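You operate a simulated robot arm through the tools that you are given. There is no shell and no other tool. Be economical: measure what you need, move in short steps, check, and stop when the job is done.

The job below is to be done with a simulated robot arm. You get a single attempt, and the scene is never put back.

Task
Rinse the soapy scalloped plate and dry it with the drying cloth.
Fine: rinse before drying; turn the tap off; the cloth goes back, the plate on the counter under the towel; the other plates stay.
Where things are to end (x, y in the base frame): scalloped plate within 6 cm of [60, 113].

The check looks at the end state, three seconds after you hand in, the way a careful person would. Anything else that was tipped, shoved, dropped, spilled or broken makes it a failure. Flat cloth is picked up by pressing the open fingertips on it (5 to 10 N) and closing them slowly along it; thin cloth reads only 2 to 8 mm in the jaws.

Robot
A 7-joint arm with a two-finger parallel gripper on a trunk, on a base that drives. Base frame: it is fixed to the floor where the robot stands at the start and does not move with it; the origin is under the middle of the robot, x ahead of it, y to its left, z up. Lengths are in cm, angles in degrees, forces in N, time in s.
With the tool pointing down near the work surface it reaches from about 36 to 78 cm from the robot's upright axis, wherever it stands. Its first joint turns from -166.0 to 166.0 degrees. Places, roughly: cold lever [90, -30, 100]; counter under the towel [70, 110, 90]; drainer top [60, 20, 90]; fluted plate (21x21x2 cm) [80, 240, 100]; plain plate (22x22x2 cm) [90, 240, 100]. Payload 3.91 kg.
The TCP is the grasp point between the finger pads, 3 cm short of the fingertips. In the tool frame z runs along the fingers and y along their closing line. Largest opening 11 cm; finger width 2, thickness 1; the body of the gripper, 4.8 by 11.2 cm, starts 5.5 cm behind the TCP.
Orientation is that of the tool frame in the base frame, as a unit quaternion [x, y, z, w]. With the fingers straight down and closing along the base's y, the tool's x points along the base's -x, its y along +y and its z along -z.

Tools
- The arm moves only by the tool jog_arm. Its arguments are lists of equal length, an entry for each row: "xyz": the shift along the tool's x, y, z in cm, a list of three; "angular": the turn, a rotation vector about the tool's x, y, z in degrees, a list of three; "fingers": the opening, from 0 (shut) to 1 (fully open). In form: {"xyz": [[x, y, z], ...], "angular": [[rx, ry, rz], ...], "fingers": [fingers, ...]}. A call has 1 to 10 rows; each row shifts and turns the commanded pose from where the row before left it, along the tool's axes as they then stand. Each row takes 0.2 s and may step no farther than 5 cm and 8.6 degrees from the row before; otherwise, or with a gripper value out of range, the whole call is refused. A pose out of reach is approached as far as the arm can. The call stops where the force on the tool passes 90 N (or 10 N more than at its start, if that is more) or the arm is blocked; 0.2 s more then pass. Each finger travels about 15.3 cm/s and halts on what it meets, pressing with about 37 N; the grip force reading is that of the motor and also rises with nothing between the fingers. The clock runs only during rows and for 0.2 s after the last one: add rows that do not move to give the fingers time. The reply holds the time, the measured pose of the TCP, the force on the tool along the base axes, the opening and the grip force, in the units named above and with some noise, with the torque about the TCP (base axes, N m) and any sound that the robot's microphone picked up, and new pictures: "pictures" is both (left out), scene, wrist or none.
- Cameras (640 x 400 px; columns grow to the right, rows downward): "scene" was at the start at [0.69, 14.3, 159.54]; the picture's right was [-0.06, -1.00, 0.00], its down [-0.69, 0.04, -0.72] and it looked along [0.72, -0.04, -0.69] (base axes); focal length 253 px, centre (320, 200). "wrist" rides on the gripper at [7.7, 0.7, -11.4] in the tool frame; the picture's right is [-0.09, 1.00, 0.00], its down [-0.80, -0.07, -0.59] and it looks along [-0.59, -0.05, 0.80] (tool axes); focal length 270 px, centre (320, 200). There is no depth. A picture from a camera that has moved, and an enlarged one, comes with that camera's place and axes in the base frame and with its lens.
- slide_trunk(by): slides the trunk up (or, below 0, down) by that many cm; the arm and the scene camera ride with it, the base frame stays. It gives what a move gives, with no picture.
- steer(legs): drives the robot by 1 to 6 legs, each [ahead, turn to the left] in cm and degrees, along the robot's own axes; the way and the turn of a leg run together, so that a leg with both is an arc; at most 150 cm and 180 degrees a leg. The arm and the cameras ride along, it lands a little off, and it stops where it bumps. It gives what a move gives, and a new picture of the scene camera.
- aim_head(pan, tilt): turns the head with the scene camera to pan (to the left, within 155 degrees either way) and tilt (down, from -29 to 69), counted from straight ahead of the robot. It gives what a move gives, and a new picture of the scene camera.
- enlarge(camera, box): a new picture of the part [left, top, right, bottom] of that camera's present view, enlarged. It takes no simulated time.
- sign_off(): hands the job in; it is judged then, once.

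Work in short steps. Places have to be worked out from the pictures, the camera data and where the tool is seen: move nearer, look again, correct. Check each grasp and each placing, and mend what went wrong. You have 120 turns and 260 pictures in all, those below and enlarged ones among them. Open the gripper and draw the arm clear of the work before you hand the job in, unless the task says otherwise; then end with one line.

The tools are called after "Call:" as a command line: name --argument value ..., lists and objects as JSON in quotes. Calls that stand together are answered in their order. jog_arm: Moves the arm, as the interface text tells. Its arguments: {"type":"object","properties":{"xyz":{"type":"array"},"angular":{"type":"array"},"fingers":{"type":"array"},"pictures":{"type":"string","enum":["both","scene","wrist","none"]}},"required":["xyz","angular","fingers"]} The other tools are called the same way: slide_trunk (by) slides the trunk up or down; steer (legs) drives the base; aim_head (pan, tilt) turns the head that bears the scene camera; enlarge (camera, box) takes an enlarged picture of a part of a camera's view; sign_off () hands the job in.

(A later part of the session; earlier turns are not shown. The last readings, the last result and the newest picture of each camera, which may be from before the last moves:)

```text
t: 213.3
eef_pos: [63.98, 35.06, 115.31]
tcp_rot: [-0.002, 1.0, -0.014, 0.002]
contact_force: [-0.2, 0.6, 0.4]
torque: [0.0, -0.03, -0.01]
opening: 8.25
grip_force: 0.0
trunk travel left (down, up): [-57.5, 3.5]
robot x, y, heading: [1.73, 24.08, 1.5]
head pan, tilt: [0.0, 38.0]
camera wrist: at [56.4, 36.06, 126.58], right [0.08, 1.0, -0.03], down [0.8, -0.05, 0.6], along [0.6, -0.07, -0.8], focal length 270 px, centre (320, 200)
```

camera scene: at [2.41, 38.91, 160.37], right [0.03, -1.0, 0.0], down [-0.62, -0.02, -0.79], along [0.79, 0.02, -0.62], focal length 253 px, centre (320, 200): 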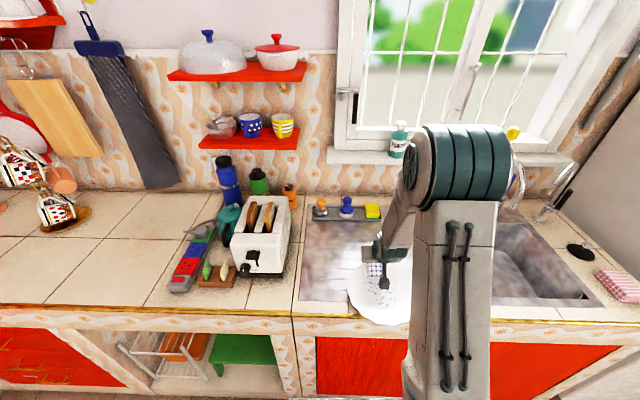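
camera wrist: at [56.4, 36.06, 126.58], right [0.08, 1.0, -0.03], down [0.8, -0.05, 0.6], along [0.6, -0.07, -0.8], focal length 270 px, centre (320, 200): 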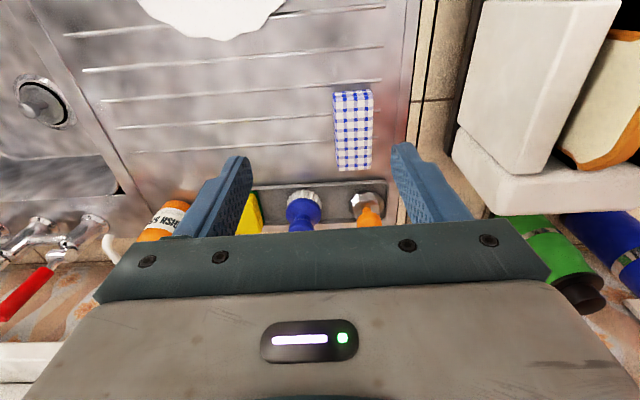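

Blue cloth is home (≈(72,38.6)). Retract the arm to centre and drive to y≈-33 for the pink cloth.

Call:
jog_arm --xyz '[[4, -2, -1], [4, -2, -1], [4, -2, -1], [4, -2, -1], [4, -2, 0], [0, 0, 0]]' --angular '[[0, 0, 0], [0, 0, 0], [0, 0, 0], [0, 0, 0], [0, 0, 0], [0, 0, 0]]' --fingers '[0.8, 0.8, 0.8, 0.8, 0.8, 0.8]' --pictures "none"

Call:
steer --legs '[[0, -91], [58, 0], [0, 90]]'

```text
t: 214.7
eef_pos: [44.49, 25.38, 119.45]
tcp_rot: [-0.002, 1.0, -0.014, 0.002]
contact_force: [0.1, -0.1, -0.3]
torque: [-0.01, 0.0, 0.0]
opening: 8.79
grip_force: 0.0
trunk travel left (down, up): [-57.5, 3.5]
robot x, y, heading: [1.98, 24.35, 1.2]
head pan, tilt: [0.0, 38.0]
```

```text
t: 225.8
eef_pos: [43.34, -33.83, 119.39]
tcp_rot: [0.008, 1.0, -0.013, 0.001]
contact_force: [0.1, 0.3, -0.5]
torque: [0.03, 0.0, -0.02]
opening: 8.79
grip_force: 0.1
trunk travel left (down, up): [-57.5, 3.5]
robot x, y, heading: [0.16, -34.57, 0.3]
head pan, tilt: [0.0, 38.0]
camera scene: at [1.59, -19.61, 160.37], right [0.01, -1.0, 0.0], down [-0.62, 0.0, -0.79], along [0.79, 0.0, -0.62], focal length 253 px, centre (320, 200)
```

scene: 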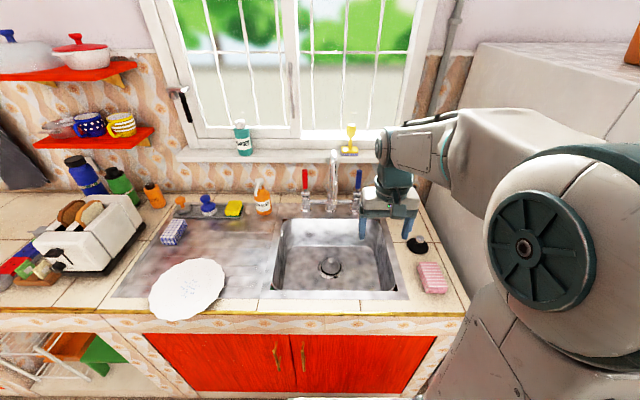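

The plate looks white here — enlarge it, as well as the pink cloth.

Call:
enlarge --camera "scene" --box '[140, 240, 240, 330]'

Call:
enlarge --camera "scene" --box '[390, 230, 470, 310]'

```text
4.44 times, centred on (190, 285) of scene
camera zoom: at [1.59, -19.61, 160.37], right [0.01, -1.0, 0.0], down [-0.62, 0.0, -0.79], along [0.79, 0.0, -0.62], focal length 1124 px, centre (898, -178)
```

zoom: 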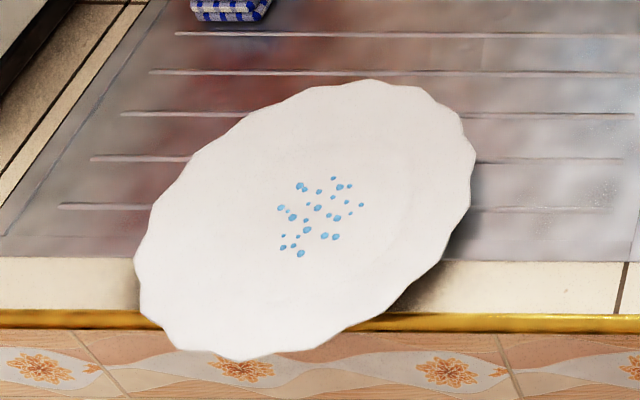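

```text
5.00 times, centred on (430, 270) of scene
camera zoom: at [1.59, -19.61, 160.37], right [0.01, -1.0, 0.0], down [-0.62, 0.0, -0.79], along [0.79, 0.0, -0.62], focal length 1265 px, centre (-230, -150)
```

zoom: 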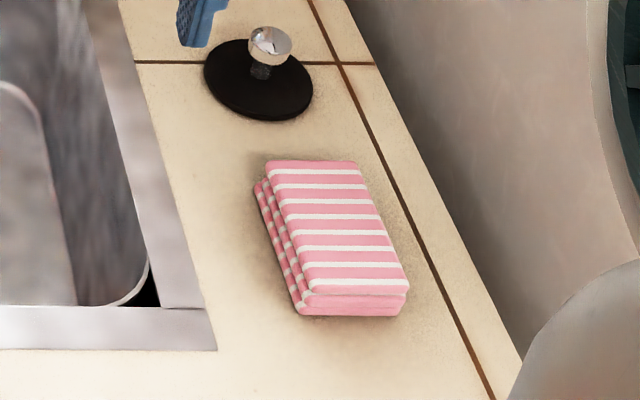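

Drops do remain. Pink cloth centre ≈(52.5,-56.5), long along x. Move above it at z≈108, fingers half open because the fridge side is near.

Call:
jog_arm --xyz '[[-1.6, -3.7, 0], [-1.6, -3.7, 0], [-1.6, -3.7, 0], [-1.6, -3.7, 0], [-1.4, -3.7, 2], [-1.2, -3.6, 3], [0, 0, 4], [0, 0, 3], [0, 0, 0]]' --angular '[[0, 0, 0], [0, 0, 0], [0, 0, 0], [0, 0, 0], [0, 0, 0], [0, 0, 0], [0, 0, 0], [0, 0, 0], [0, 0, 0]]' --fingers '[0.65, 0.65, 0.65, 0.65, 0.65, 0.65, 0.65, 0.65, 0.65]'

```text
t: 227.8
eef_pos: [51.89, -56.3, 108.01]
tcp_rot: [0.008, 1.0, -0.014, 0.002]
contact_force: [0.1, 0.3, 0.1]
torque: [-0.01, 0.03, 0.01]
opening: 7.12
grip_force: 0.0
trunk travel left (down, up): [-57.5, 3.5]
robot x, y, heading: [0.35, -34.73, 0.2]
head pan, tilt: [0.0, 38.0]
camera scene: at [1.59, -19.63, 160.37], right [0.01, -1.0, 0.0], down [-0.62, 0.0, -0.79], along [0.79, 0.0, -0.62], focal length 253 px, centre (320, 200)
camera wrist: at [44.3, -55.33, 119.29], right [0.1, 0.99, -0.03], down [0.8, -0.07, 0.6], along [0.59, -0.08, -0.8], focal length 270 px, centre (320, 200)
```

scene: 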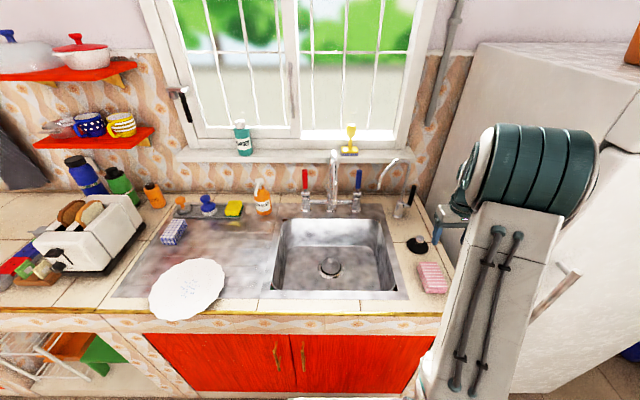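
wrist: 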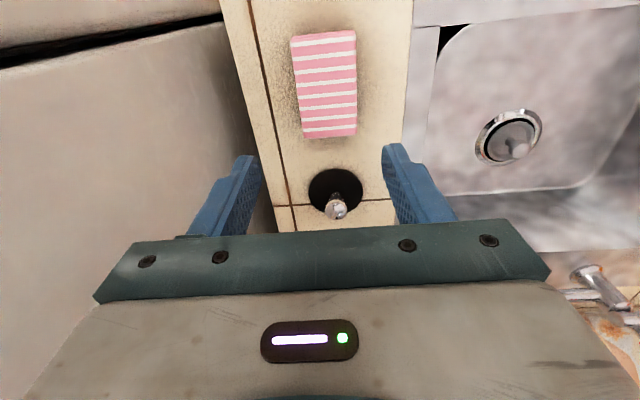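

Aligned (cloth centre ≈(51.9,-56.1)). Descend to z≈91.5 and grip.

Call:
jog_arm --xyz '[[0, 0.2, 4], [0, 0, 4], [0, 0, 4], [0, 0, 3], [0, 0, 1.5], [0, 0, 0], [0, 0, 0], [0, 0, 0], [0, 0, 0]]' --angular '[[0, 0, 0], [0, 0, 0], [0, 0, 0], [0, 0, 0], [0, 0, 0], [0, 0, 0], [0, 0, 0], [0, 0, 0], [0, 0, 0]]' --fingers '[0.65, 0.65, 0.65, 0.65, 0.65, 0.65, 0.5, 0.4, 0.3]' --pictures "wrist"

```text
t: 229.0
eef_pos: [51.97, -56.88, 93.67]
tcp_rot: [0.007, 1.0, -0.018, 0.014]
contact_force: [-21.2, 7.0, 61.5]
torque: [2.57, 1.11, 0.85]
opening: 7.43
grip_force: 2.5
trunk travel left (down, up): [-57.5, 3.5]
robot x, y, heading: [0.51, -34.63, 0.4]
head pan, tilt: [0.0, 38.0]
stopped in row 5: the force on the tool passed its limit (the readings are from after the stop); the commanded pose is now the measured one
camera wrist: at [44.13, -55.74, 104.77], right [0.1, 0.99, -0.03], down [0.78, -0.06, 0.62], along [0.61, -0.09, -0.79], focal length 270 px, centre (320, 200)
```

wrist: 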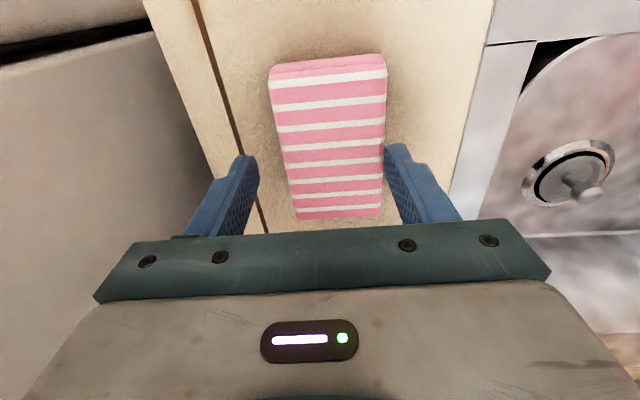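

The right finger landed on the cloth's edge. Rise, shift +0.9 in y, open a bit more, and retry.

Call:
jog_arm --xyz '[[0, 0, -1], [0, 0, -1.5], [0, 0.7, 0], [0, 0.7, 0], [0, 0, 0]]' --angular '[[0, 0, 0], [0, 0, 0], [0, 0, 0], [0, 0, 0], [0, 0, 0]]' --fingers '[0.65, 0.65, 0.75, 0.75, 0.75]' --pictures "wrist"

```text
t: 230.2
eef_pos: [52.36, -55.49, 95.3]
tcp_rot: [0.008, 1.0, -0.016, 0.01]
contact_force: [-0.3, 0.0, 0.4]
torque: [0.02, -0.03, -0.01]
opening: 8.26
grip_force: 0.0
trunk travel left (down, up): [-57.5, 3.5]
robot x, y, heading: [0.29, -34.66, 0.3]
head pan, tilt: [0.0, 38.0]
camera wrist: at [44.63, -54.38, 106.51], right [0.11, 0.99, -0.03], down [0.79, -0.06, 0.61], along [0.61, -0.09, -0.79], focal length 270 px, centre (320, 200)
```

wrist: 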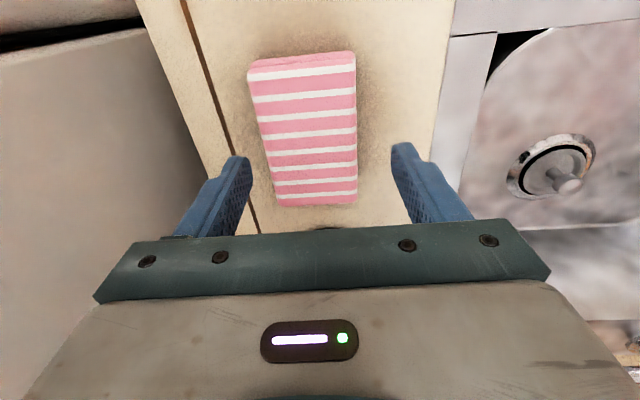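

Shift -0.5 back and descend 3.8 cm.

Call:
jog_arm --xyz '[[0, -0.5, 0], [0, 0, 1.5], [0, 0, 1.3], [0, 0, 0.9], [0, 0, 0], [0, 0, 0], [0, 0, 0], [0, 0, 0], [0, 0, 0]]' --angular '[[0, 0, 0], [0, 0, 0], [0, 0, 0], [0, 0, 0], [0, 0, 0], [0, 0, 0], [0, 0, 0], [0, 0, 0], [0, 0, 0]]' --fingers '[0.75, 0.75, 0.75, 0.75, 0.6, 0.5, 0.4, 0.3, 0.3]' --pictures "wrist"

```text
t: 232.2
eef_pos: [52.45, -55.95, 91.56]
tcp_rot: [0.008, 1.0, -0.017, 0.009]
contact_force: [-0.1, 0.1, 0.8]
torque: [-0.02, 0.03, 0.08]
opening: 6.5
grip_force: 37.1
trunk travel left (down, up): [-57.5, 3.5]
robot x, y, heading: [0.62, -34.29, 0.1]
head pan, tilt: [0.0, 38.0]
camera wrist: at [44.68, -54.94, 102.8], right [0.11, 0.99, -0.03], down [0.79, -0.06, 0.61], along [0.61, -0.09, -0.79], focal length 270 px, centre (320, 200)
```

wrist: 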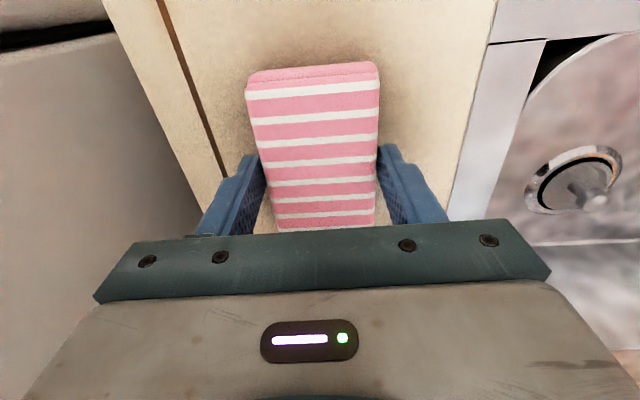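

Pink cloth gripped (6.5 cm; home TCP (52.4,-56.0,91.6)). Lift, retract to centre, then drive to the plate.

Call:
jog_arm --xyz '[[0, 0, -4], [0, 0, -4.5], [0, 0, -4.5], [0, 0, -4.5], [0.8, 3.6, -1], [0.8, 3.6, -1], [0.8, 3.6, -1], [0.8, 3.6, 0], [0.8, 3.6, 0], [0.8, 3.6, 0]]' --angular '[[0, 0, 0], [0, 0, 0], [0, 0, 0], [0, 0, 0], [0, 0, 0], [0, 0, 0], [0, 0, 0], [0, 0, 0], [0, 0, 0], [0, 0, 0]]' --fingers '[0.3, 0.3, 0.3, 0.3, 0.3, 0.3, 0.3, 0.3, 0.3, 0.3]' --pictures "none"

Call:
steer --legs '[[0, 90], [58, 0], [0, -90]]'

Call:
enlarge --camera "scene" --box '[320, 220, 480, 340]'

```text
t: 234.4
eef_pos: [47.63, -33.52, 111.19]
tcp_rot: [0.007, 1.0, -0.017, 0.01]
contact_force: [-0.1, 0.0, -0.8]
torque: [0.0, -0.02, 0.03]
opening: 6.5
grip_force: 37.0
trunk travel left (down, up): [-57.5, 3.5]
robot x, y, heading: [0.77, -34.37, 0.2]
head pan, tilt: [0.0, 38.0]
```

```text
t: 245.4
eef_pos: [47.46, 22.17, 111.07]
tcp_rot: [0.019, 1.0, -0.017, 0.009]
contact_force: [-0.3, -0.5, 0.3]
torque: [-0.04, 0.0, -0.02]
opening: 6.48
grip_force: 37.2
trunk travel left (down, up): [-57.5, 3.5]
robot x, y, heading: [0.42, 22.78, -1.0]
head pan, tilt: [0.0, 38.0]
camera scene: at [1.67, 37.23, 160.37], right [-0.02, -1.0, 0.0], down [-0.62, 0.01, -0.79], along [0.79, -0.01, -0.62], focal length 253 px, centre (320, 200)
```

scene: 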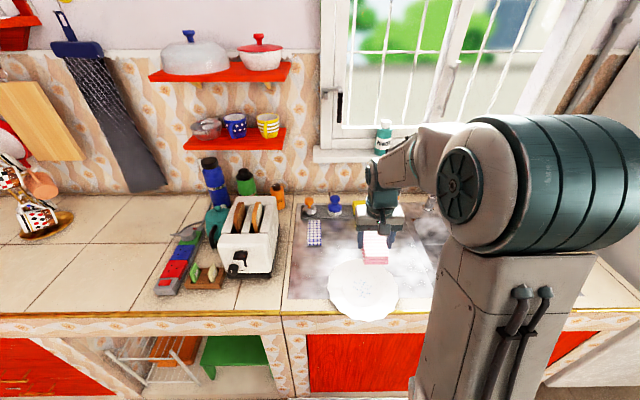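

```text
3.33 times, centred on (400, 280) of scene
camera zoom: at [1.67, 37.23, 160.37], right [-0.02, -1.0, 0.0], down [-0.62, 0.01, -0.79], along [0.79, -0.01, -0.62], focal length 843 px, centre (53, -67)
```

zoom: 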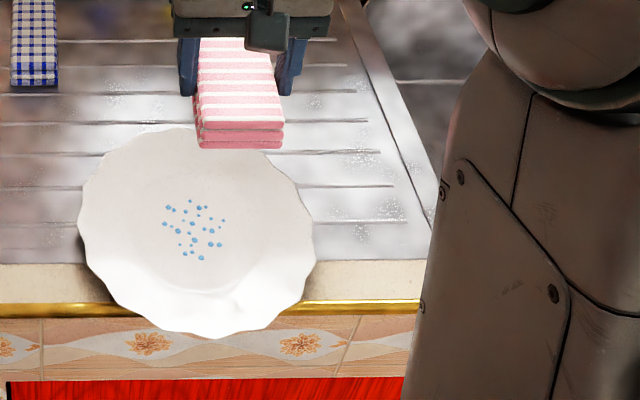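

Comparing with earlier pictures, the drop cluster has actually shrunk steadily (from ~0.61 of the plate's height to ~0.28) while I rubbed with the blue cloth: so blue IS the drying cloth. I return the pink one unused: drive back to its place.

Call:
steer --legs '[[0, -89], [57, 0], [0, 90]]'

```text
t: 254.4
eef_pos: [32.72, -66.87, 110.17]
tcp_rot: [0.417, 0.908, -0.009, -0.034]
contact_force: [-18.8, 45.3, -2.3]
torque: [0.66, 0.19, -0.47]
opening: 2.71
grip_force: 36.2
trunk travel left (down, up): [-57.5, 3.5]
robot x, y, heading: [1.51, -34.56, -48.3]
head pan, tilt: [0.0, 38.0]
stopped in leg 3: the force on the tool passed its limit (the readings are from after the stop); the commanded pose is now the measured one
camera scene: at [13.5, -25.12, 160.35], right [-0.74, -0.67, 0.0], down [-0.41, 0.46, -0.79], along [0.53, -0.59, -0.61], focal length 253 px, centre (320, 200)
```

scene: 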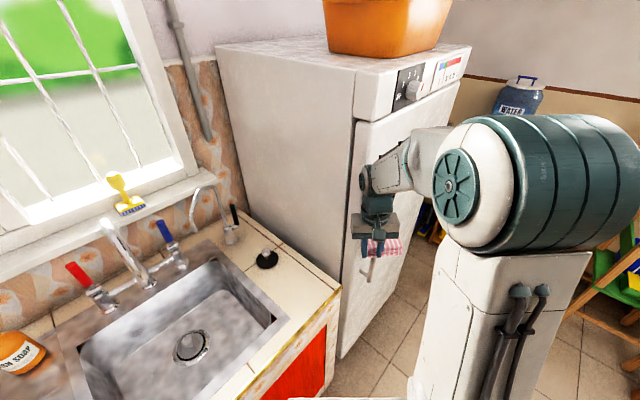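

The hand/cloth hit the fridge handle; the cloth twisted in the grip but seems held. Turn back right a little and look.

Call:
steer --legs '[[0, -15]]'

Call:
jog_arm --xyz '[[0, 0, 0], [0, 0, 0]]' --angular '[[0, 0, 0], [0, 0, 0]]' --fingers '[0.1, 0.1]' --pictures "wrist"

Call:
enlarge --camera "scene" --box '[300, 150, 500, 300]'

```text
t: 255.7
eef_pos: [23.28, -74.83, 110.47]
tcp_rot: [0.536, 0.844, -0.01, -0.027]
contact_force: [0.9, 0.4, -0.4]
torque: [0.01, 0.01, 0.02]
opening: 3.3
grip_force: 0.1
trunk travel left (down, up): [-57.5, 3.5]
robot x, y, heading: [1.77, -34.34, -63.5]
head pan, tilt: [0.0, 38.0]
camera scene: at [15.75, -29.11, 160.37], right [-0.89, -0.45, 0.0], down [-0.28, 0.55, -0.79], along [0.35, -0.7, -0.62], focal length 253 px, centre (320, 200)
```

scene: 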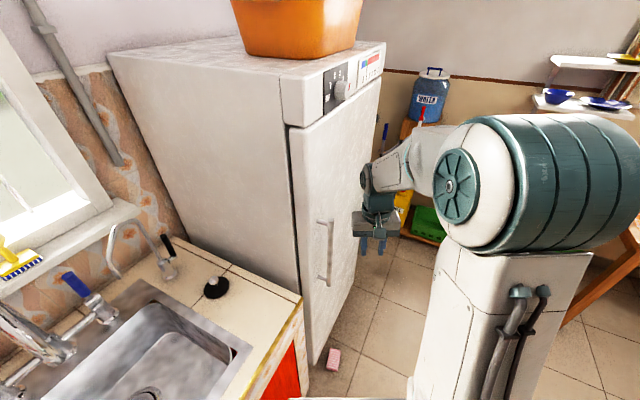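

```text
t: 256.3
eef_pos: [23.29, -74.71, 110.26]
tcp_rot: [0.536, 0.844, -0.01, -0.029]
contact_force: [0.8, 0.0, 0.1]
torque: [0.0, -0.03, 0.0]
opening: 1.09
grip_force: 0.1
trunk travel left (down, up): [-57.5, 3.5]
robot x, y, heading: [1.54, -34.45, -63.4]
head pan, tilt: [0.0, 38.0]
camera wrist: at [21.39, -67.78, 121.97], right [0.94, 0.34, -0.05], down [0.31, -0.76, 0.57], along [0.16, -0.55, -0.82], focal length 270 px, centre (320, 200)
```

wrist: 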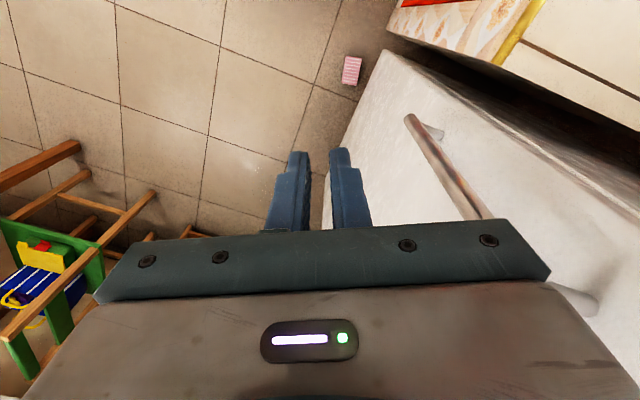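

```text
2.67 times, centred on (400, 225) of scene
camera zoom: at [15.77, -29.08, 160.37], right [-0.89, -0.45, 0.0], down [-0.28, 0.55, -0.79], along [0.35, -0.7, -0.62], focal length 675 px, centre (107, 133)
```

zoom: 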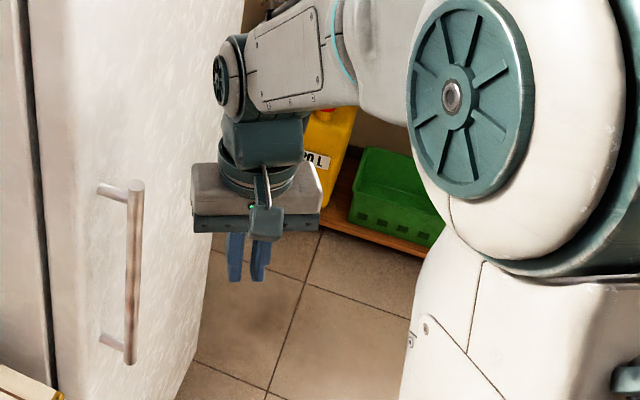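

The pink cloth fell to the floor at ≈(34,-83). I must fetch it: slide the trunk down, move the open hand over it and descend partway, looking.

Call:
slide_trunk --by -57

Call:
jog_arm --xyz '[[-3, 1.6, 2], [-3, 1.6, 2], [-3, 1.6, 2], [-3, 1.6, 2], [0, 0, 4.5], [0, 0, 4.5], [0, 0, 4], [0, 0, 0]]' --angular '[[0, 0, 0], [0, 0, 0], [0, 0, 0], [0, 0, 0], [0, 0, 0], [0, 0, 0], [0, 0, 0], [0, 0, 0]]' --fingers '[0.9, 0.9, 0.9, 0.9, 0.9, 0.9, 0.9, 0.9]' --pictures "wrist"

```text
refused: -57 is not a number from -40 to 40
```

```text
t: 258.1
eef_pos: [32.89, -82.73, 88.46]
tcp_rot: [0.536, 0.844, -0.009, -0.028]
contact_force: [0.0, -0.4, 0.6]
torque: [-0.01, -0.03, 0.02]
opening: 9.9
grip_force: 0.1
trunk travel left (down, up): [-57.5, 3.5]
robot x, y, heading: [1.33, -34.67, -63.5]
head pan, tilt: [0.0, 38.0]
camera wrist: at [30.9, -75.62, 100.26], right [0.94, 0.34, -0.05], down [0.31, -0.76, 0.57], along [0.16, -0.55, -0.82], focal length 270 px, centre (320, 200)
```

wrist: 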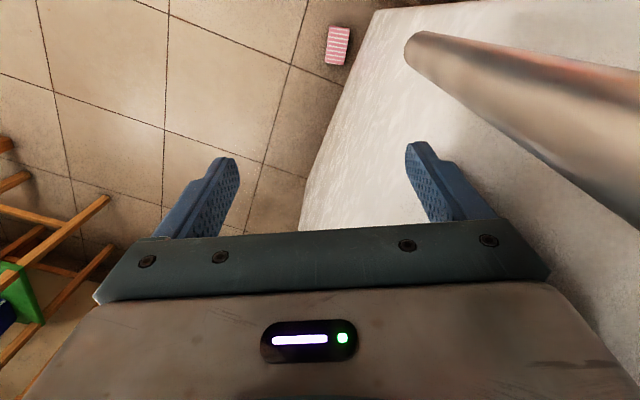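

Cloth ≈(34.8,-83.4). Slide the trunk down in two steps, then shift and look.

Call:
slide_trunk --by -40

Call:
slide_trunk --by -17

Call:
jog_arm --xyz '[[-1.4, 1.4, 3], [0, 0, 4.5], [0, 0, 4], [0, 0, 0]]' --angular '[[0, 0, 0], [0, 0, 0], [0, 0, 0], [0, 0, 0]]' --fingers '[0.9, 0.9, 0.9, 0.9]' --pictures "wrist"

```text
t: 261.9
eef_pos: [32.7, -82.65, 48.66]
tcp_rot: [0.537, 0.843, -0.01, -0.028]
contact_force: [-0.4, -1.1, -0.5]
torque: [-0.01, 0.02, 0.0]
opening: 9.87
grip_force: 0.0
trunk travel left (down, up): [-17.5, 43.5]
robot x, y, heading: [1.73, -34.75, -63.2]
head pan, tilt: [0.0, 38.0]
```

```text
t: 263.8
eef_pos: [32.69, -82.64, 31.61]
tcp_rot: [0.536, 0.844, -0.011, -0.027]
contact_force: [1.0, 0.5, 0.7]
torque: [0.0, 0.0, -0.02]
opening: 9.91
grip_force: 0.1
trunk travel left (down, up): [-0.5, 60.5]
robot x, y, heading: [1.83, -34.78, -63.4]
head pan, tilt: [0.0, 38.0]
```

```text
t: 264.4
eef_pos: [32.97, -83.63, 26.08]
tcp_rot: [0.543, 0.839, -0.013, -0.032]
contact_force: [-13.8, 5.0, -2.7]
torque: [-0.51, -1.18, 0.35]
opening: 9.9
grip_force: 0.1
trunk travel left (down, up): [-0.5, 60.5]
robot x, y, heading: [1.69, -34.68, -64.7]
head pan, tilt: [0.0, 38.0]
stopped in row 2: the force on the tool passed its limit (the readings are from after the stop); the commanded pose is now the measured one
camera wrist: at [31.37, -76.53, 37.63], right [0.94, 0.33, -0.06], down [0.3, -0.77, 0.56], along [0.14, -0.55, -0.82], focal length 270 px, centre (320, 200)
```

wrist: 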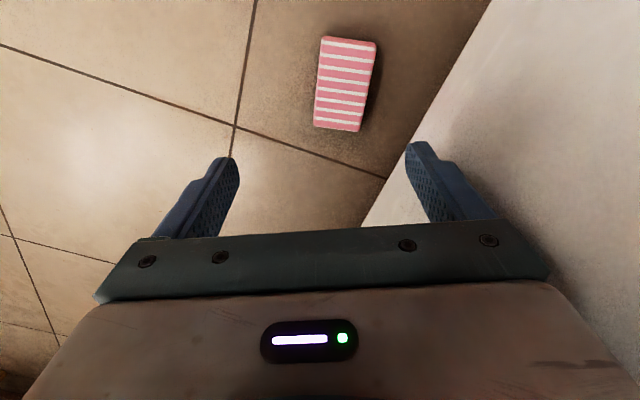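

The right finger touched the fridge: the cloth lies too close to it. I press closed fingertips onto the cloth's near part and drag it ~6 cm away from the fridge.

Call:
jog_arm --xyz '[[0, -0.8, -0.5], [0, 0, 4.5], [0, 0, 4.5], [0, 0, 4.5], [0, 0, 4.5], [0, 0, 2.5], [0, 0, 0]]' --angular '[[0, 0, 0], [0, 0, 0], [0, 0, 0], [0, 0, 0], [0, 0, 0], [0, 0, 0], [0, 0, 0]]' --fingers '[0.4, 0, 0, 0, 0, 0, 0]' --pictures "none"

Call:
jog_arm --xyz '[[0, 0, 0.35], [0, 0, 0.15], [0, -1, 0], [0, -1, 0], [0, -1, 0], [0, -1, 0], [0, -1, 0], [0, -1, 0], [0, 0, -3], [0, 0, -3]]' --angular '[[0, 0, 0], [0, 0, 0], [0, 0, 0], [0, 0, 0], [0, 0, 0], [0, 0, 0], [0, 0, 0], [0, 0, 0], [0, 0, 0], [0, 0, 0]]' --fingers '[0, 0, 0, 0, 0, 0, 0, 0, 0.4, 0.75]' --pictures "wrist"

```text
t: 266.0
eef_pos: [31.14, -84.0, 6.61]
tcp_rot: [0.545, 0.838, -0.014, -0.029]
contact_force: [-6.8, 9.6, 39.0]
torque: [0.05, 0.01, 0.04]
opening: 0.0
grip_force: 37.0
trunk travel left (down, up): [-0.5, 60.5]
robot x, y, heading: [2.04, -34.33, -64.4]
head pan, tilt: [0.0, 38.0]
```

```text
t: 266.6
eef_pos: [31.16, -83.92, 6.44]
tcp_rot: [0.544, 0.839, -0.014, -0.028]
contact_force: [-8.9, 17.1, 58.9]
torque: [0.2, 0.07, 0.07]
opening: 0.01
grip_force: 36.5
trunk travel left (down, up): [-0.5, 60.5]
robot x, y, heading: [1.52, -34.38, -64.1]
head pan, tilt: [0.0, 38.0]
stopped in row 3: the force on the tool passed its limit (the readings are from after the stop); the commanded pose is now the measured one
camera wrist: at [29.53, -76.84, 18.11], right [0.94, 0.33, -0.06], down [0.3, -0.76, 0.57], along [0.14, -0.56, -0.82], focal length 270 px, centre (320, 200)
```

wrist: 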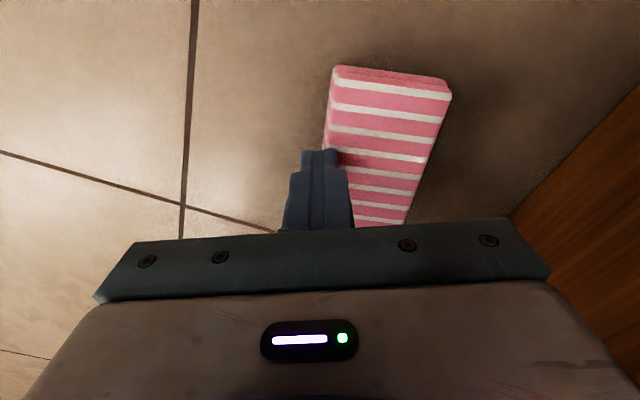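

Pressing too hard (59 N). Ease up and drag.

Call:
jog_arm --xyz '[[0, 0.6, -0.3], [0, -0.8, 0], [0, -0.8, 0], [0, -0.8, 0], [0, -0.8, 0], [0, -0.8, 0], [0, -0.8, 0], [0, -0.8, 0]]' --angular '[[0, 0, 0], [0, 0, 0], [0, 0, 0], [0, 0, 0], [0, 0, 0], [0, 0, 0], [0, 0, 0], [0, 0, 0]]' --fingers '[0, 0, 0, 0, 0, 0, 0, 0]' --pictures "none"

Call:
jog_arm --xyz '[[0, 0, -3], [0, 2, -3], [0, 0, 0], [0, 0, 0]]' --angular '[[0, 0, 0], [0, 0, 0], [0, 0, 0], [0, 0, 0]]' --fingers '[0, 0.4, 0.8, 0.8]' --pictures "wrist"

```text
t: 268.4
eef_pos: [26.67, -86.06, 6.75]
tcp_rot: [0.543, 0.839, -0.013, -0.03]
contact_force: [0.2, -0.6, -0.2]
torque: [0.01, 0.0, 0.0]
opening: 0.0
grip_force: 36.9
trunk travel left (down, up): [-0.5, 60.5]
robot x, y, heading: [1.69, -34.55, -64.4]
head pan, tilt: [0.0, 38.0]
```

```text
t: 269.4
eef_pos: [28.93, -85.13, 12.54]
tcp_rot: [0.544, 0.838, -0.014, -0.029]
contact_force: [-0.4, 1.3, 0.0]
torque: [-0.04, -0.01, -0.03]
opening: 8.81
grip_force: 0.1
trunk travel left (down, up): [-0.5, 60.5]
robot x, y, heading: [1.85, -34.69, -64.5]
head pan, tilt: [0.0, 38.0]
camera wrist: at [27.19, -77.97, 24.14], right [0.94, 0.33, -0.06], down [0.3, -0.77, 0.57], along [0.14, -0.55, -0.82], focal length 270 px, centre (320, 200)
```

wrist: 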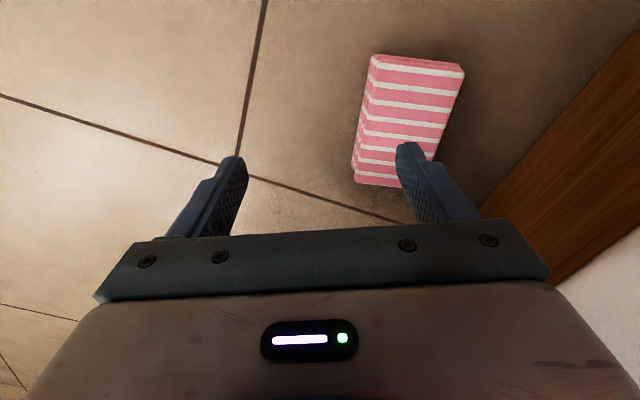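

Cloth at ≈(34.6,-82.2), with recessed plinth behind. Tilt the hand 10° away from the fridge, go over it, descend and close.

Call:
jog_arm --xyz '[[0.2, 2.95, 0], [0, 2.95, 0], [0, 0, 0], [0, 0, 0], [0, -0.47, 2.73], [0, -0.47, 2.73], [0, -0.45, 2.6], [0, 0, 0], [0, 0, 0], [0, 0, 0]]' --angular '[[0, 0, 0], [0, 0, 0], [-5, 0, 0], [-5, 0, 0], [0, 0, 0], [0, 0, 0], [0, 0, 0], [0, 0, 0], [0, 0, 0], [0, 0, 0]]' --fingers '[0.78, 0.78, 0.78, 0.78, 0.78, 0.78, 0.78, 0.5, 0.3, 0.2]' --pictures "wrist"

```text
t: 271.6
eef_pos: [33.62, -82.51, 4.16]
tcp_rot: [0.545, 0.836, 0.059, 0.019]
contact_force: [4.7, 1.0, 9.7]
torque: [-0.04, 0.07, -0.05]
opening: 7.09
grip_force: 37.3
trunk travel left (down, up): [-0.5, 60.5]
robot x, y, heading: [1.64, -34.51, -64.3]
head pan, tilt: [0.0, 38.0]
camera wrist: at [30.22, -76.19, 15.83], right [0.94, 0.32, 0.12], down [0.2, -0.81, 0.56], along [0.27, -0.5, -0.82], focal length 270 px, centre (320, 200)
```

wrist: 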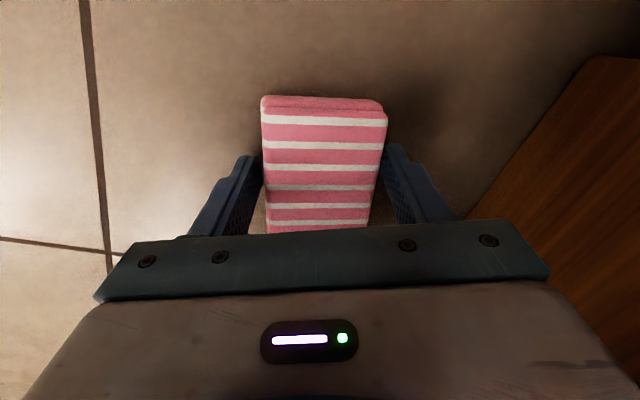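

Gripped (7.1 cm). Lift, move away from the fridge, raise trunk and arm, then back off, turn left and approach the sink from the left side.

Call:
jog_arm --xyz '[[0, 0.4, -2.5], [0, -1.5, -2.5], [1, -3, 0], [2, -3, 0], [3, -2, 0], [3, 0, 0], [0, 0, -4.5], [0, 0, -4.5], [0, 0, 0]]' --angular '[[0, 0, 0], [0, 0, 0], [5, 0, 0], [5, 0, 0], [0, 0, 0], [0, 0, 0], [0, 0, 0], [0, 0, 0], [0, 0, 0]]' --fingers '[0.2, 0.2, 0.2, 0.2, 0.2, 0.2, 0.2, 0.2, 0.2]' --pictures "none"

Call:
slide_trunk --by 40

Call:
slide_trunk --by 17

Call:
jog_arm --xyz '[[0, 0, -4.5], [0, 0, -4.5], [0, 0, -4.5], [0, 0, -4.5], [0, 0, -4.5], [0, 0, -4.5], [0, 0, -2], [0, 0, 0]]' --angular '[[0, 0, 0], [0, 0, 0], [0, 0, 0], [0, 0, 0], [0, 0, 0], [0, 0, 0], [0, 0, 0], [0, 0, 0]]' --fingers '[0.2, 0.2, 0.2, 0.2, 0.2, 0.2, 0.2, 0.2]' --pictures "none"

Call:
steer --legs '[[-28, 0], [0, 64], [13, 0]]'

```text
t: 273.6
eef_pos: [21.86, -78.51, 17.85]
tcp_rot: [0.544, 0.839, -0.013, -0.029]
contact_force: [0.4, 0.3, 0.0]
torque: [0.04, -0.02, 0.01]
opening: 6.87
grip_force: 37.1
trunk travel left (down, up): [-0.5, 60.5]
robot x, y, heading: [1.87, -34.31, -64.4]
head pan, tilt: [0.0, 38.0]
```

```text
t: 277.5
eef_pos: [21.96, -78.5, 57.76]
tcp_rot: [0.544, 0.838, -0.014, -0.03]
contact_force: [-0.3, -0.6, 0.3]
torque: [-0.01, -0.04, 0.01]
opening: 6.72
grip_force: 36.2
trunk travel left (down, up): [-40.5, 20.5]
robot x, y, heading: [1.6, -34.46, -64.3]
head pan, tilt: [0.0, 38.0]
```

```text
t: 279.4
eef_pos: [21.96, -78.58, 74.87]
tcp_rot: [0.544, 0.838, -0.013, -0.029]
contact_force: [0.0, 0.3, 0.3]
torque: [0.02, 0.02, -0.01]
opening: 6.64
grip_force: 36.3
trunk travel left (down, up): [-57.5, 3.5]
robot x, y, heading: [1.64, -34.8, -64.1]
head pan, tilt: [0.0, 38.0]
```

```text
t: 281.2
eef_pos: [23.5, -78.82, 103.87]
tcp_rot: [0.544, 0.839, -0.013, -0.029]
contact_force: [-0.8, -0.2, 0.0]
torque: [-0.03, 0.03, 0.0]
opening: 6.59
grip_force: 36.8
trunk travel left (down, up): [-57.5, 3.5]
robot x, y, heading: [1.58, -34.52, -64.3]
head pan, tilt: [0.0, 38.0]
```

```text
t: 286.9
eef_pos: [52.14, -8.79, 103.86]
tcp_rot: [0.013, 0.999, -0.026, -0.019]
contact_force: [0.4, 0.1, -0.9]
torque: [0.02, 0.04, 0.0]
opening: 6.51
grip_force: 37.0
trunk travel left (down, up): [-57.5, 3.5]
robot x, y, heading: [2.48, -9.45, 0.0]
head pan, tilt: [0.0, 38.0]
camera scene: at [3.88, 5.42, 160.37], right [0.0, -1.0, 0.0], down [-0.62, 0.0, -0.79], along [0.79, 0.0, -0.62], focal length 253 px, centre (320, 200)
```

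scene: 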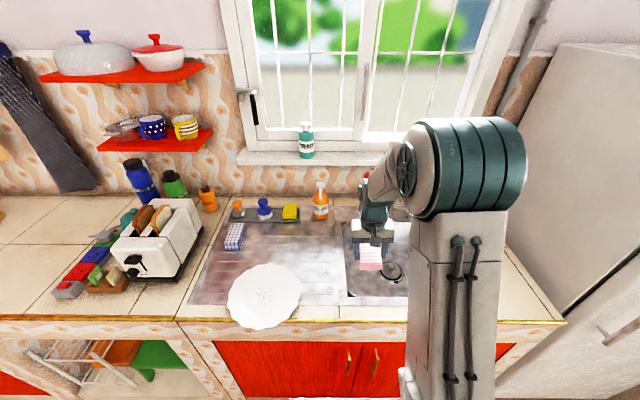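

Pink is still held. Now carry it to its home (52.4,-56), lower, release, rise, return, and drive on to y≈24 for the blue cloth.

Call:
jog_arm --xyz '[[0, -4.4, 0], [0, -4.4, 0], [0, -4.4, 0], [0, -4.4, 0], [0, -4.4, 0], [0, -4.4, 0], [0, -4.4, 0], [0, -4.4, 0], [0, -4.4, 0], [0, -4.4, 0]]' --angular '[[0, 0, 0], [0, 0, 0], [0, 0, 0], [0, 0, 0], [0, 0, 0], [0, 0, 0], [0, 0, 0], [0, 0, 0], [0, 0, 0], [0, 0, 0]]' --fingers '[0.2, 0.2, 0.2, 0.2, 0.2, 0.2, 0.2, 0.2, 0.2, 0.2]' --pictures "none"

Call:
jog_arm --xyz '[[0, -3.2, 0], [0, 0, 4], [0, 0, 4], [0, 0, 3], [0, 0, 0.7], [0, 0, 0]]' --angular '[[0, 0, 0], [0, 0, 0], [0, 0, 0], [0, 0, 0], [0, 0, 0], [0, 0, 0]]' --fingers '[0.2, 0.2, 0.2, 0.2, 0.2, 0.2]' --pictures "wrist"

```text
t: 289.1
eef_pos: [50.94, -52.83, 106.19]
tcp_rot: [0.014, 0.999, -0.026, -0.018]
contact_force: [0.4, -0.3, -0.3]
torque: [-0.01, 0.01, 0.04]
opening: 6.52
grip_force: 37.4
trunk travel left (down, up): [-57.5, 3.5]
robot x, y, heading: [2.69, -9.53, 0.1]
head pan, tilt: [0.0, 38.0]
```

```text
t: 290.4
eef_pos: [50.56, -56.56, 94.34]
tcp_rot: [0.013, 0.999, -0.027, -0.017]
contact_force: [-0.1, -0.9, 0.2]
torque: [-0.02, 0.0, 0.03]
opening: 6.48
grip_force: 37.0
trunk travel left (down, up): [-57.5, 3.5]
robot x, y, heading: [2.52, -9.24, 0.0]
head pan, tilt: [0.0, 38.0]
camera wrist: at [43.37, -55.13, 106.12], right [0.11, 0.99, -0.06], down [0.82, -0.06, 0.57], along [0.56, -0.11, -0.82], focal length 270 px, centre (320, 200)
```

wrist: 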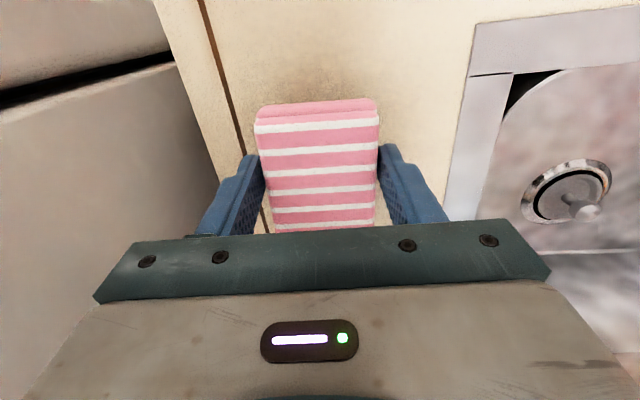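

Well over its home spot. Lower, release, rise, return to centre and drive to the blue cloth.

Call:
jog_arm --xyz '[[0, 0.4, 1.5], [0, 0, 0.8], [0, 0, 0.2], [0, 0, 0], [0, 0, 0], [0, 0, 0], [0, 0, -3], [0, 0, -4.5], [0, 0, -4.5], [0, 0, -2]]' --angular '[[0, 0, 0], [0, 0, 0], [0, 0, 0], [0, 0, 0], [0, 0, 0], [0, 0, 0], [0, 0, 0], [0, 0, 0], [0, 0, 0], [0, 0, 0]]' --fingers '[0.2, 0.2, 0.2, 0.65, 0.75, 0.75, 0.75, 0.75, 0.75, 0.75]' --pictures "wrist"

Call:
jog_arm --xyz '[[0, 4.6, 0], [0, 4.6, 0], [0, 4.6, 0], [0, 4.6, 0], [0, 4.6, 0], [0, 4.6, 0], [0, 4.6, -1], [0, 4.6, -1], [0, 4.6, -1], [0, 4.6, -1]]' --angular '[[0, 0, 0], [0, 0, 0], [0, 0, 0], [0, 0, 0], [0, 0, 0], [0, 0, 0], [0, 0, 0], [0, 0, 0], [0, 0, 0], [0, 0, 0]]' --fingers '[0.8, 0.8, 0.8, 0.8, 0.8, 0.8, 0.8, 0.8, 0.8, 0.8]' --pictures "none"

Call:
steer --legs '[[0, 90], [33, 0], [0, -90]]'

```text
t: 292.6
eef_pos: [50.93, -55.43, 106.37]
tcp_rot: [0.012, 0.999, -0.027, -0.017]
contact_force: [0.4, -0.5, 0.0]
torque: [0.02, 0.02, 0.02]
opening: 8.24
grip_force: 0.0
trunk travel left (down, up): [-57.5, 3.5]
robot x, y, heading: [2.38, -9.5, 0.6]
head pan, tilt: [0.0, 38.0]
camera wrist: at [43.86, -53.97, 117.96], right [0.11, 0.99, -0.06], down [0.82, -0.06, 0.57], along [0.56, -0.11, -0.82], focal length 270 px, centre (320, 200)
```

wrist: 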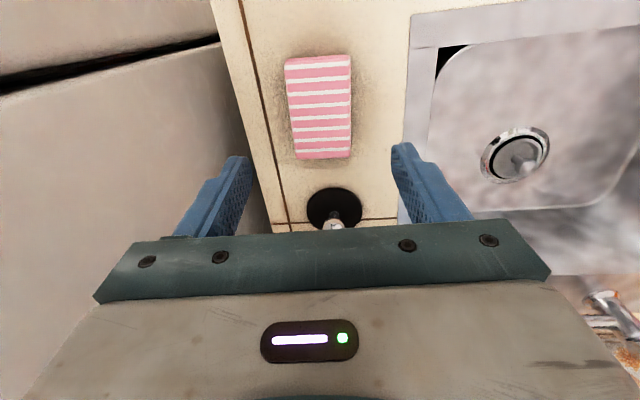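

```text
t: 294.9
eef_pos: [52.22, -9.16, 107.78]
tcp_rot: [0.012, 0.999, -0.028, -0.018]
contact_force: [0.5, -0.4, -0.2]
torque: [-0.03, 0.03, 0.0]
opening: 8.79
grip_force: 0.0
trunk travel left (down, up): [-57.5, 3.5]
robot x, y, heading: [2.8, -9.51, 0.2]
head pan, tilt: [0.0, 38.0]
```

```text
t: 304.7
eef_pos: [51.37, 24.12, 107.66]
tcp_rot: [0.005, 0.999, -0.026, -0.018]
contact_force: [-0.1, 0.0, 0.6]
torque: [0.01, -0.01, 0.0]
opening: 8.79
grip_force: 0.1
trunk travel left (down, up): [-57.5, 3.5]
robot x, y, heading: [2.08, 23.33, 1.3]
head pan, tilt: [0.0, 38.0]
camera scene: at [2.63, 38.1, 160.37], right [0.02, -1.0, 0.0], down [-0.62, -0.01, -0.79], along [0.79, 0.02, -0.62], focal length 253 px, centre (320, 200)
```

scene: 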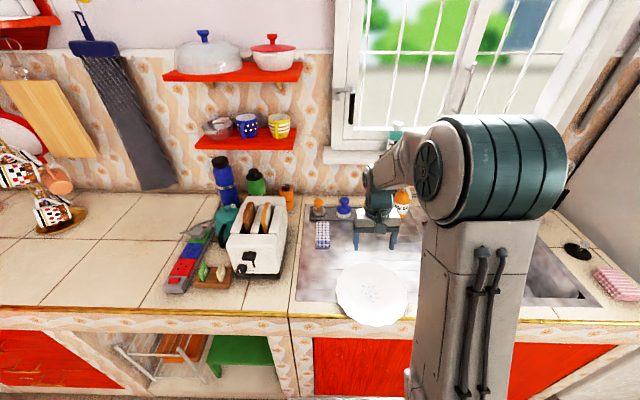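

Pink is back home, robot at the drainer. Now grip the blue cloth again and lift it.

Call:
jog_arm --xyz '[[-4.1, 2.8, 0], [-4.1, 2.8, 0], [-4.1, 2.8, 0], [-4.1, 2.8, 0], [-4.1, 2.8, 0], [-0.5, 1.3, 3.5], [0, 0, 4.5], [0, 0, 3.5], [0, 0, 2.4], [0, 0, 0.5]]' --angular '[[0, 0, 0], [0, 0, 0], [0, 0, 0], [0, 0, 0], [0, 0, 0], [0, 0, 0], [0, 0, 0], [0, 0, 0], [0, 0, 0], [0, 0, 0]]' --fingers '[0.8, 0.8, 0.8, 0.8, 0.8, 0.8, 0.8, 0.8, 0.8, 0.8]' --pictures "wrist"

Call:
jog_arm --xyz '[[0, 0, 0], [0, 0, 0], [0, 0, 0], [0, 0, 0], [0, 0, 0]]' --angular '[[0, 0, 0], [0, 0, 0], [0, 0, 0], [0, 0, 0], [0, 0, 0]]' --fingers '[0.6, 0.5, 0.4, 0.3, 0.3]' --pictures "none"

Call:
jog_arm --xyz '[[0, 0, -3.5], [0, 0, -4.5], [3.6, -2, 0], [3.6, -2, 0], [0, 0, 0]]' --angular '[[0, 0, 0], [0, 0, 0], [0, 0, 0], [0, 0, 0], [0, 0, 0]]' --fingers '[0.3, 0.3, 0.3, 0.3, 0.3]' --pictures "wrist"

```text
t: 306.9
eef_pos: [72.07, 38.42, 91.81]
tcp_rot: [0.005, 0.999, -0.027, -0.018]
contact_force: [0.1, -0.6, 0.1]
torque: [0.0, -0.03, 0.0]
opening: 8.81
grip_force: 0.1
trunk travel left (down, up): [-57.5, 3.5]
robot x, y, heading: [2.32, 23.6, 1.1]
head pan, tilt: [0.0, 38.0]
camera wrist: at [64.85, 39.74, 103.35], right [0.1, 0.99, -0.06], down [0.82, -0.05, 0.57], along [0.56, -0.1, -0.82], focal length 270 px, centre (320, 200)
```

wrist: 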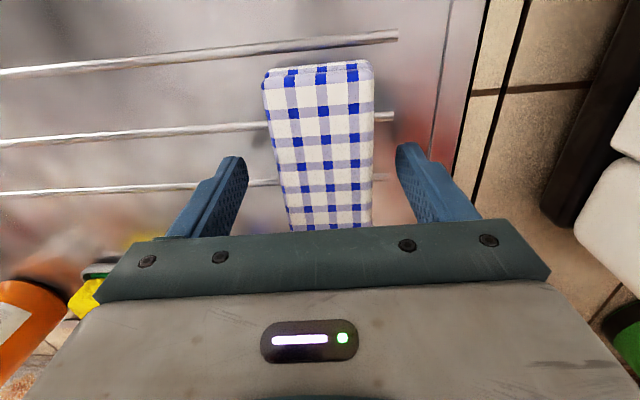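

```text
t: 308.1
eef_pos: [71.92, 38.57, 91.87]
tcp_rot: [0.005, 0.999, -0.027, -0.017]
contact_force: [0.3, 0.7, 0.2]
torque: [0.02, 0.0, -0.01]
opening: 5.56
grip_force: 37.0
trunk travel left (down, up): [-57.5, 3.5]
robot x, y, heading: [2.19, 23.31, 1.4]
head pan, tilt: [0.0, 38.0]
```

```text
t: 309.3
eef_pos: [64.88, 34.83, 100.11]
tcp_rot: [0.004, 0.999, -0.027, -0.018]
contact_force: [0.2, 0.7, 0.0]
torque: [0.03, -0.01, -0.02]
opening: 5.52
grip_force: 36.7
trunk travel left (down, up): [-57.5, 3.5]
robot x, y, heading: [2.01, 22.9, 1.2]
head pan, tilt: [0.0, 38.0]
camera wrist: at [57.76, 36.11, 111.71], right [0.1, 0.99, -0.06], down [0.82, -0.05, 0.57], along [0.56, -0.1, -0.82], focal length 270 px, centre (320, 200)
```

wrist: 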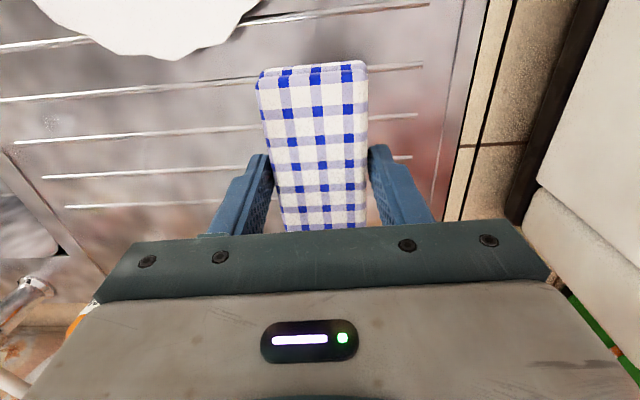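

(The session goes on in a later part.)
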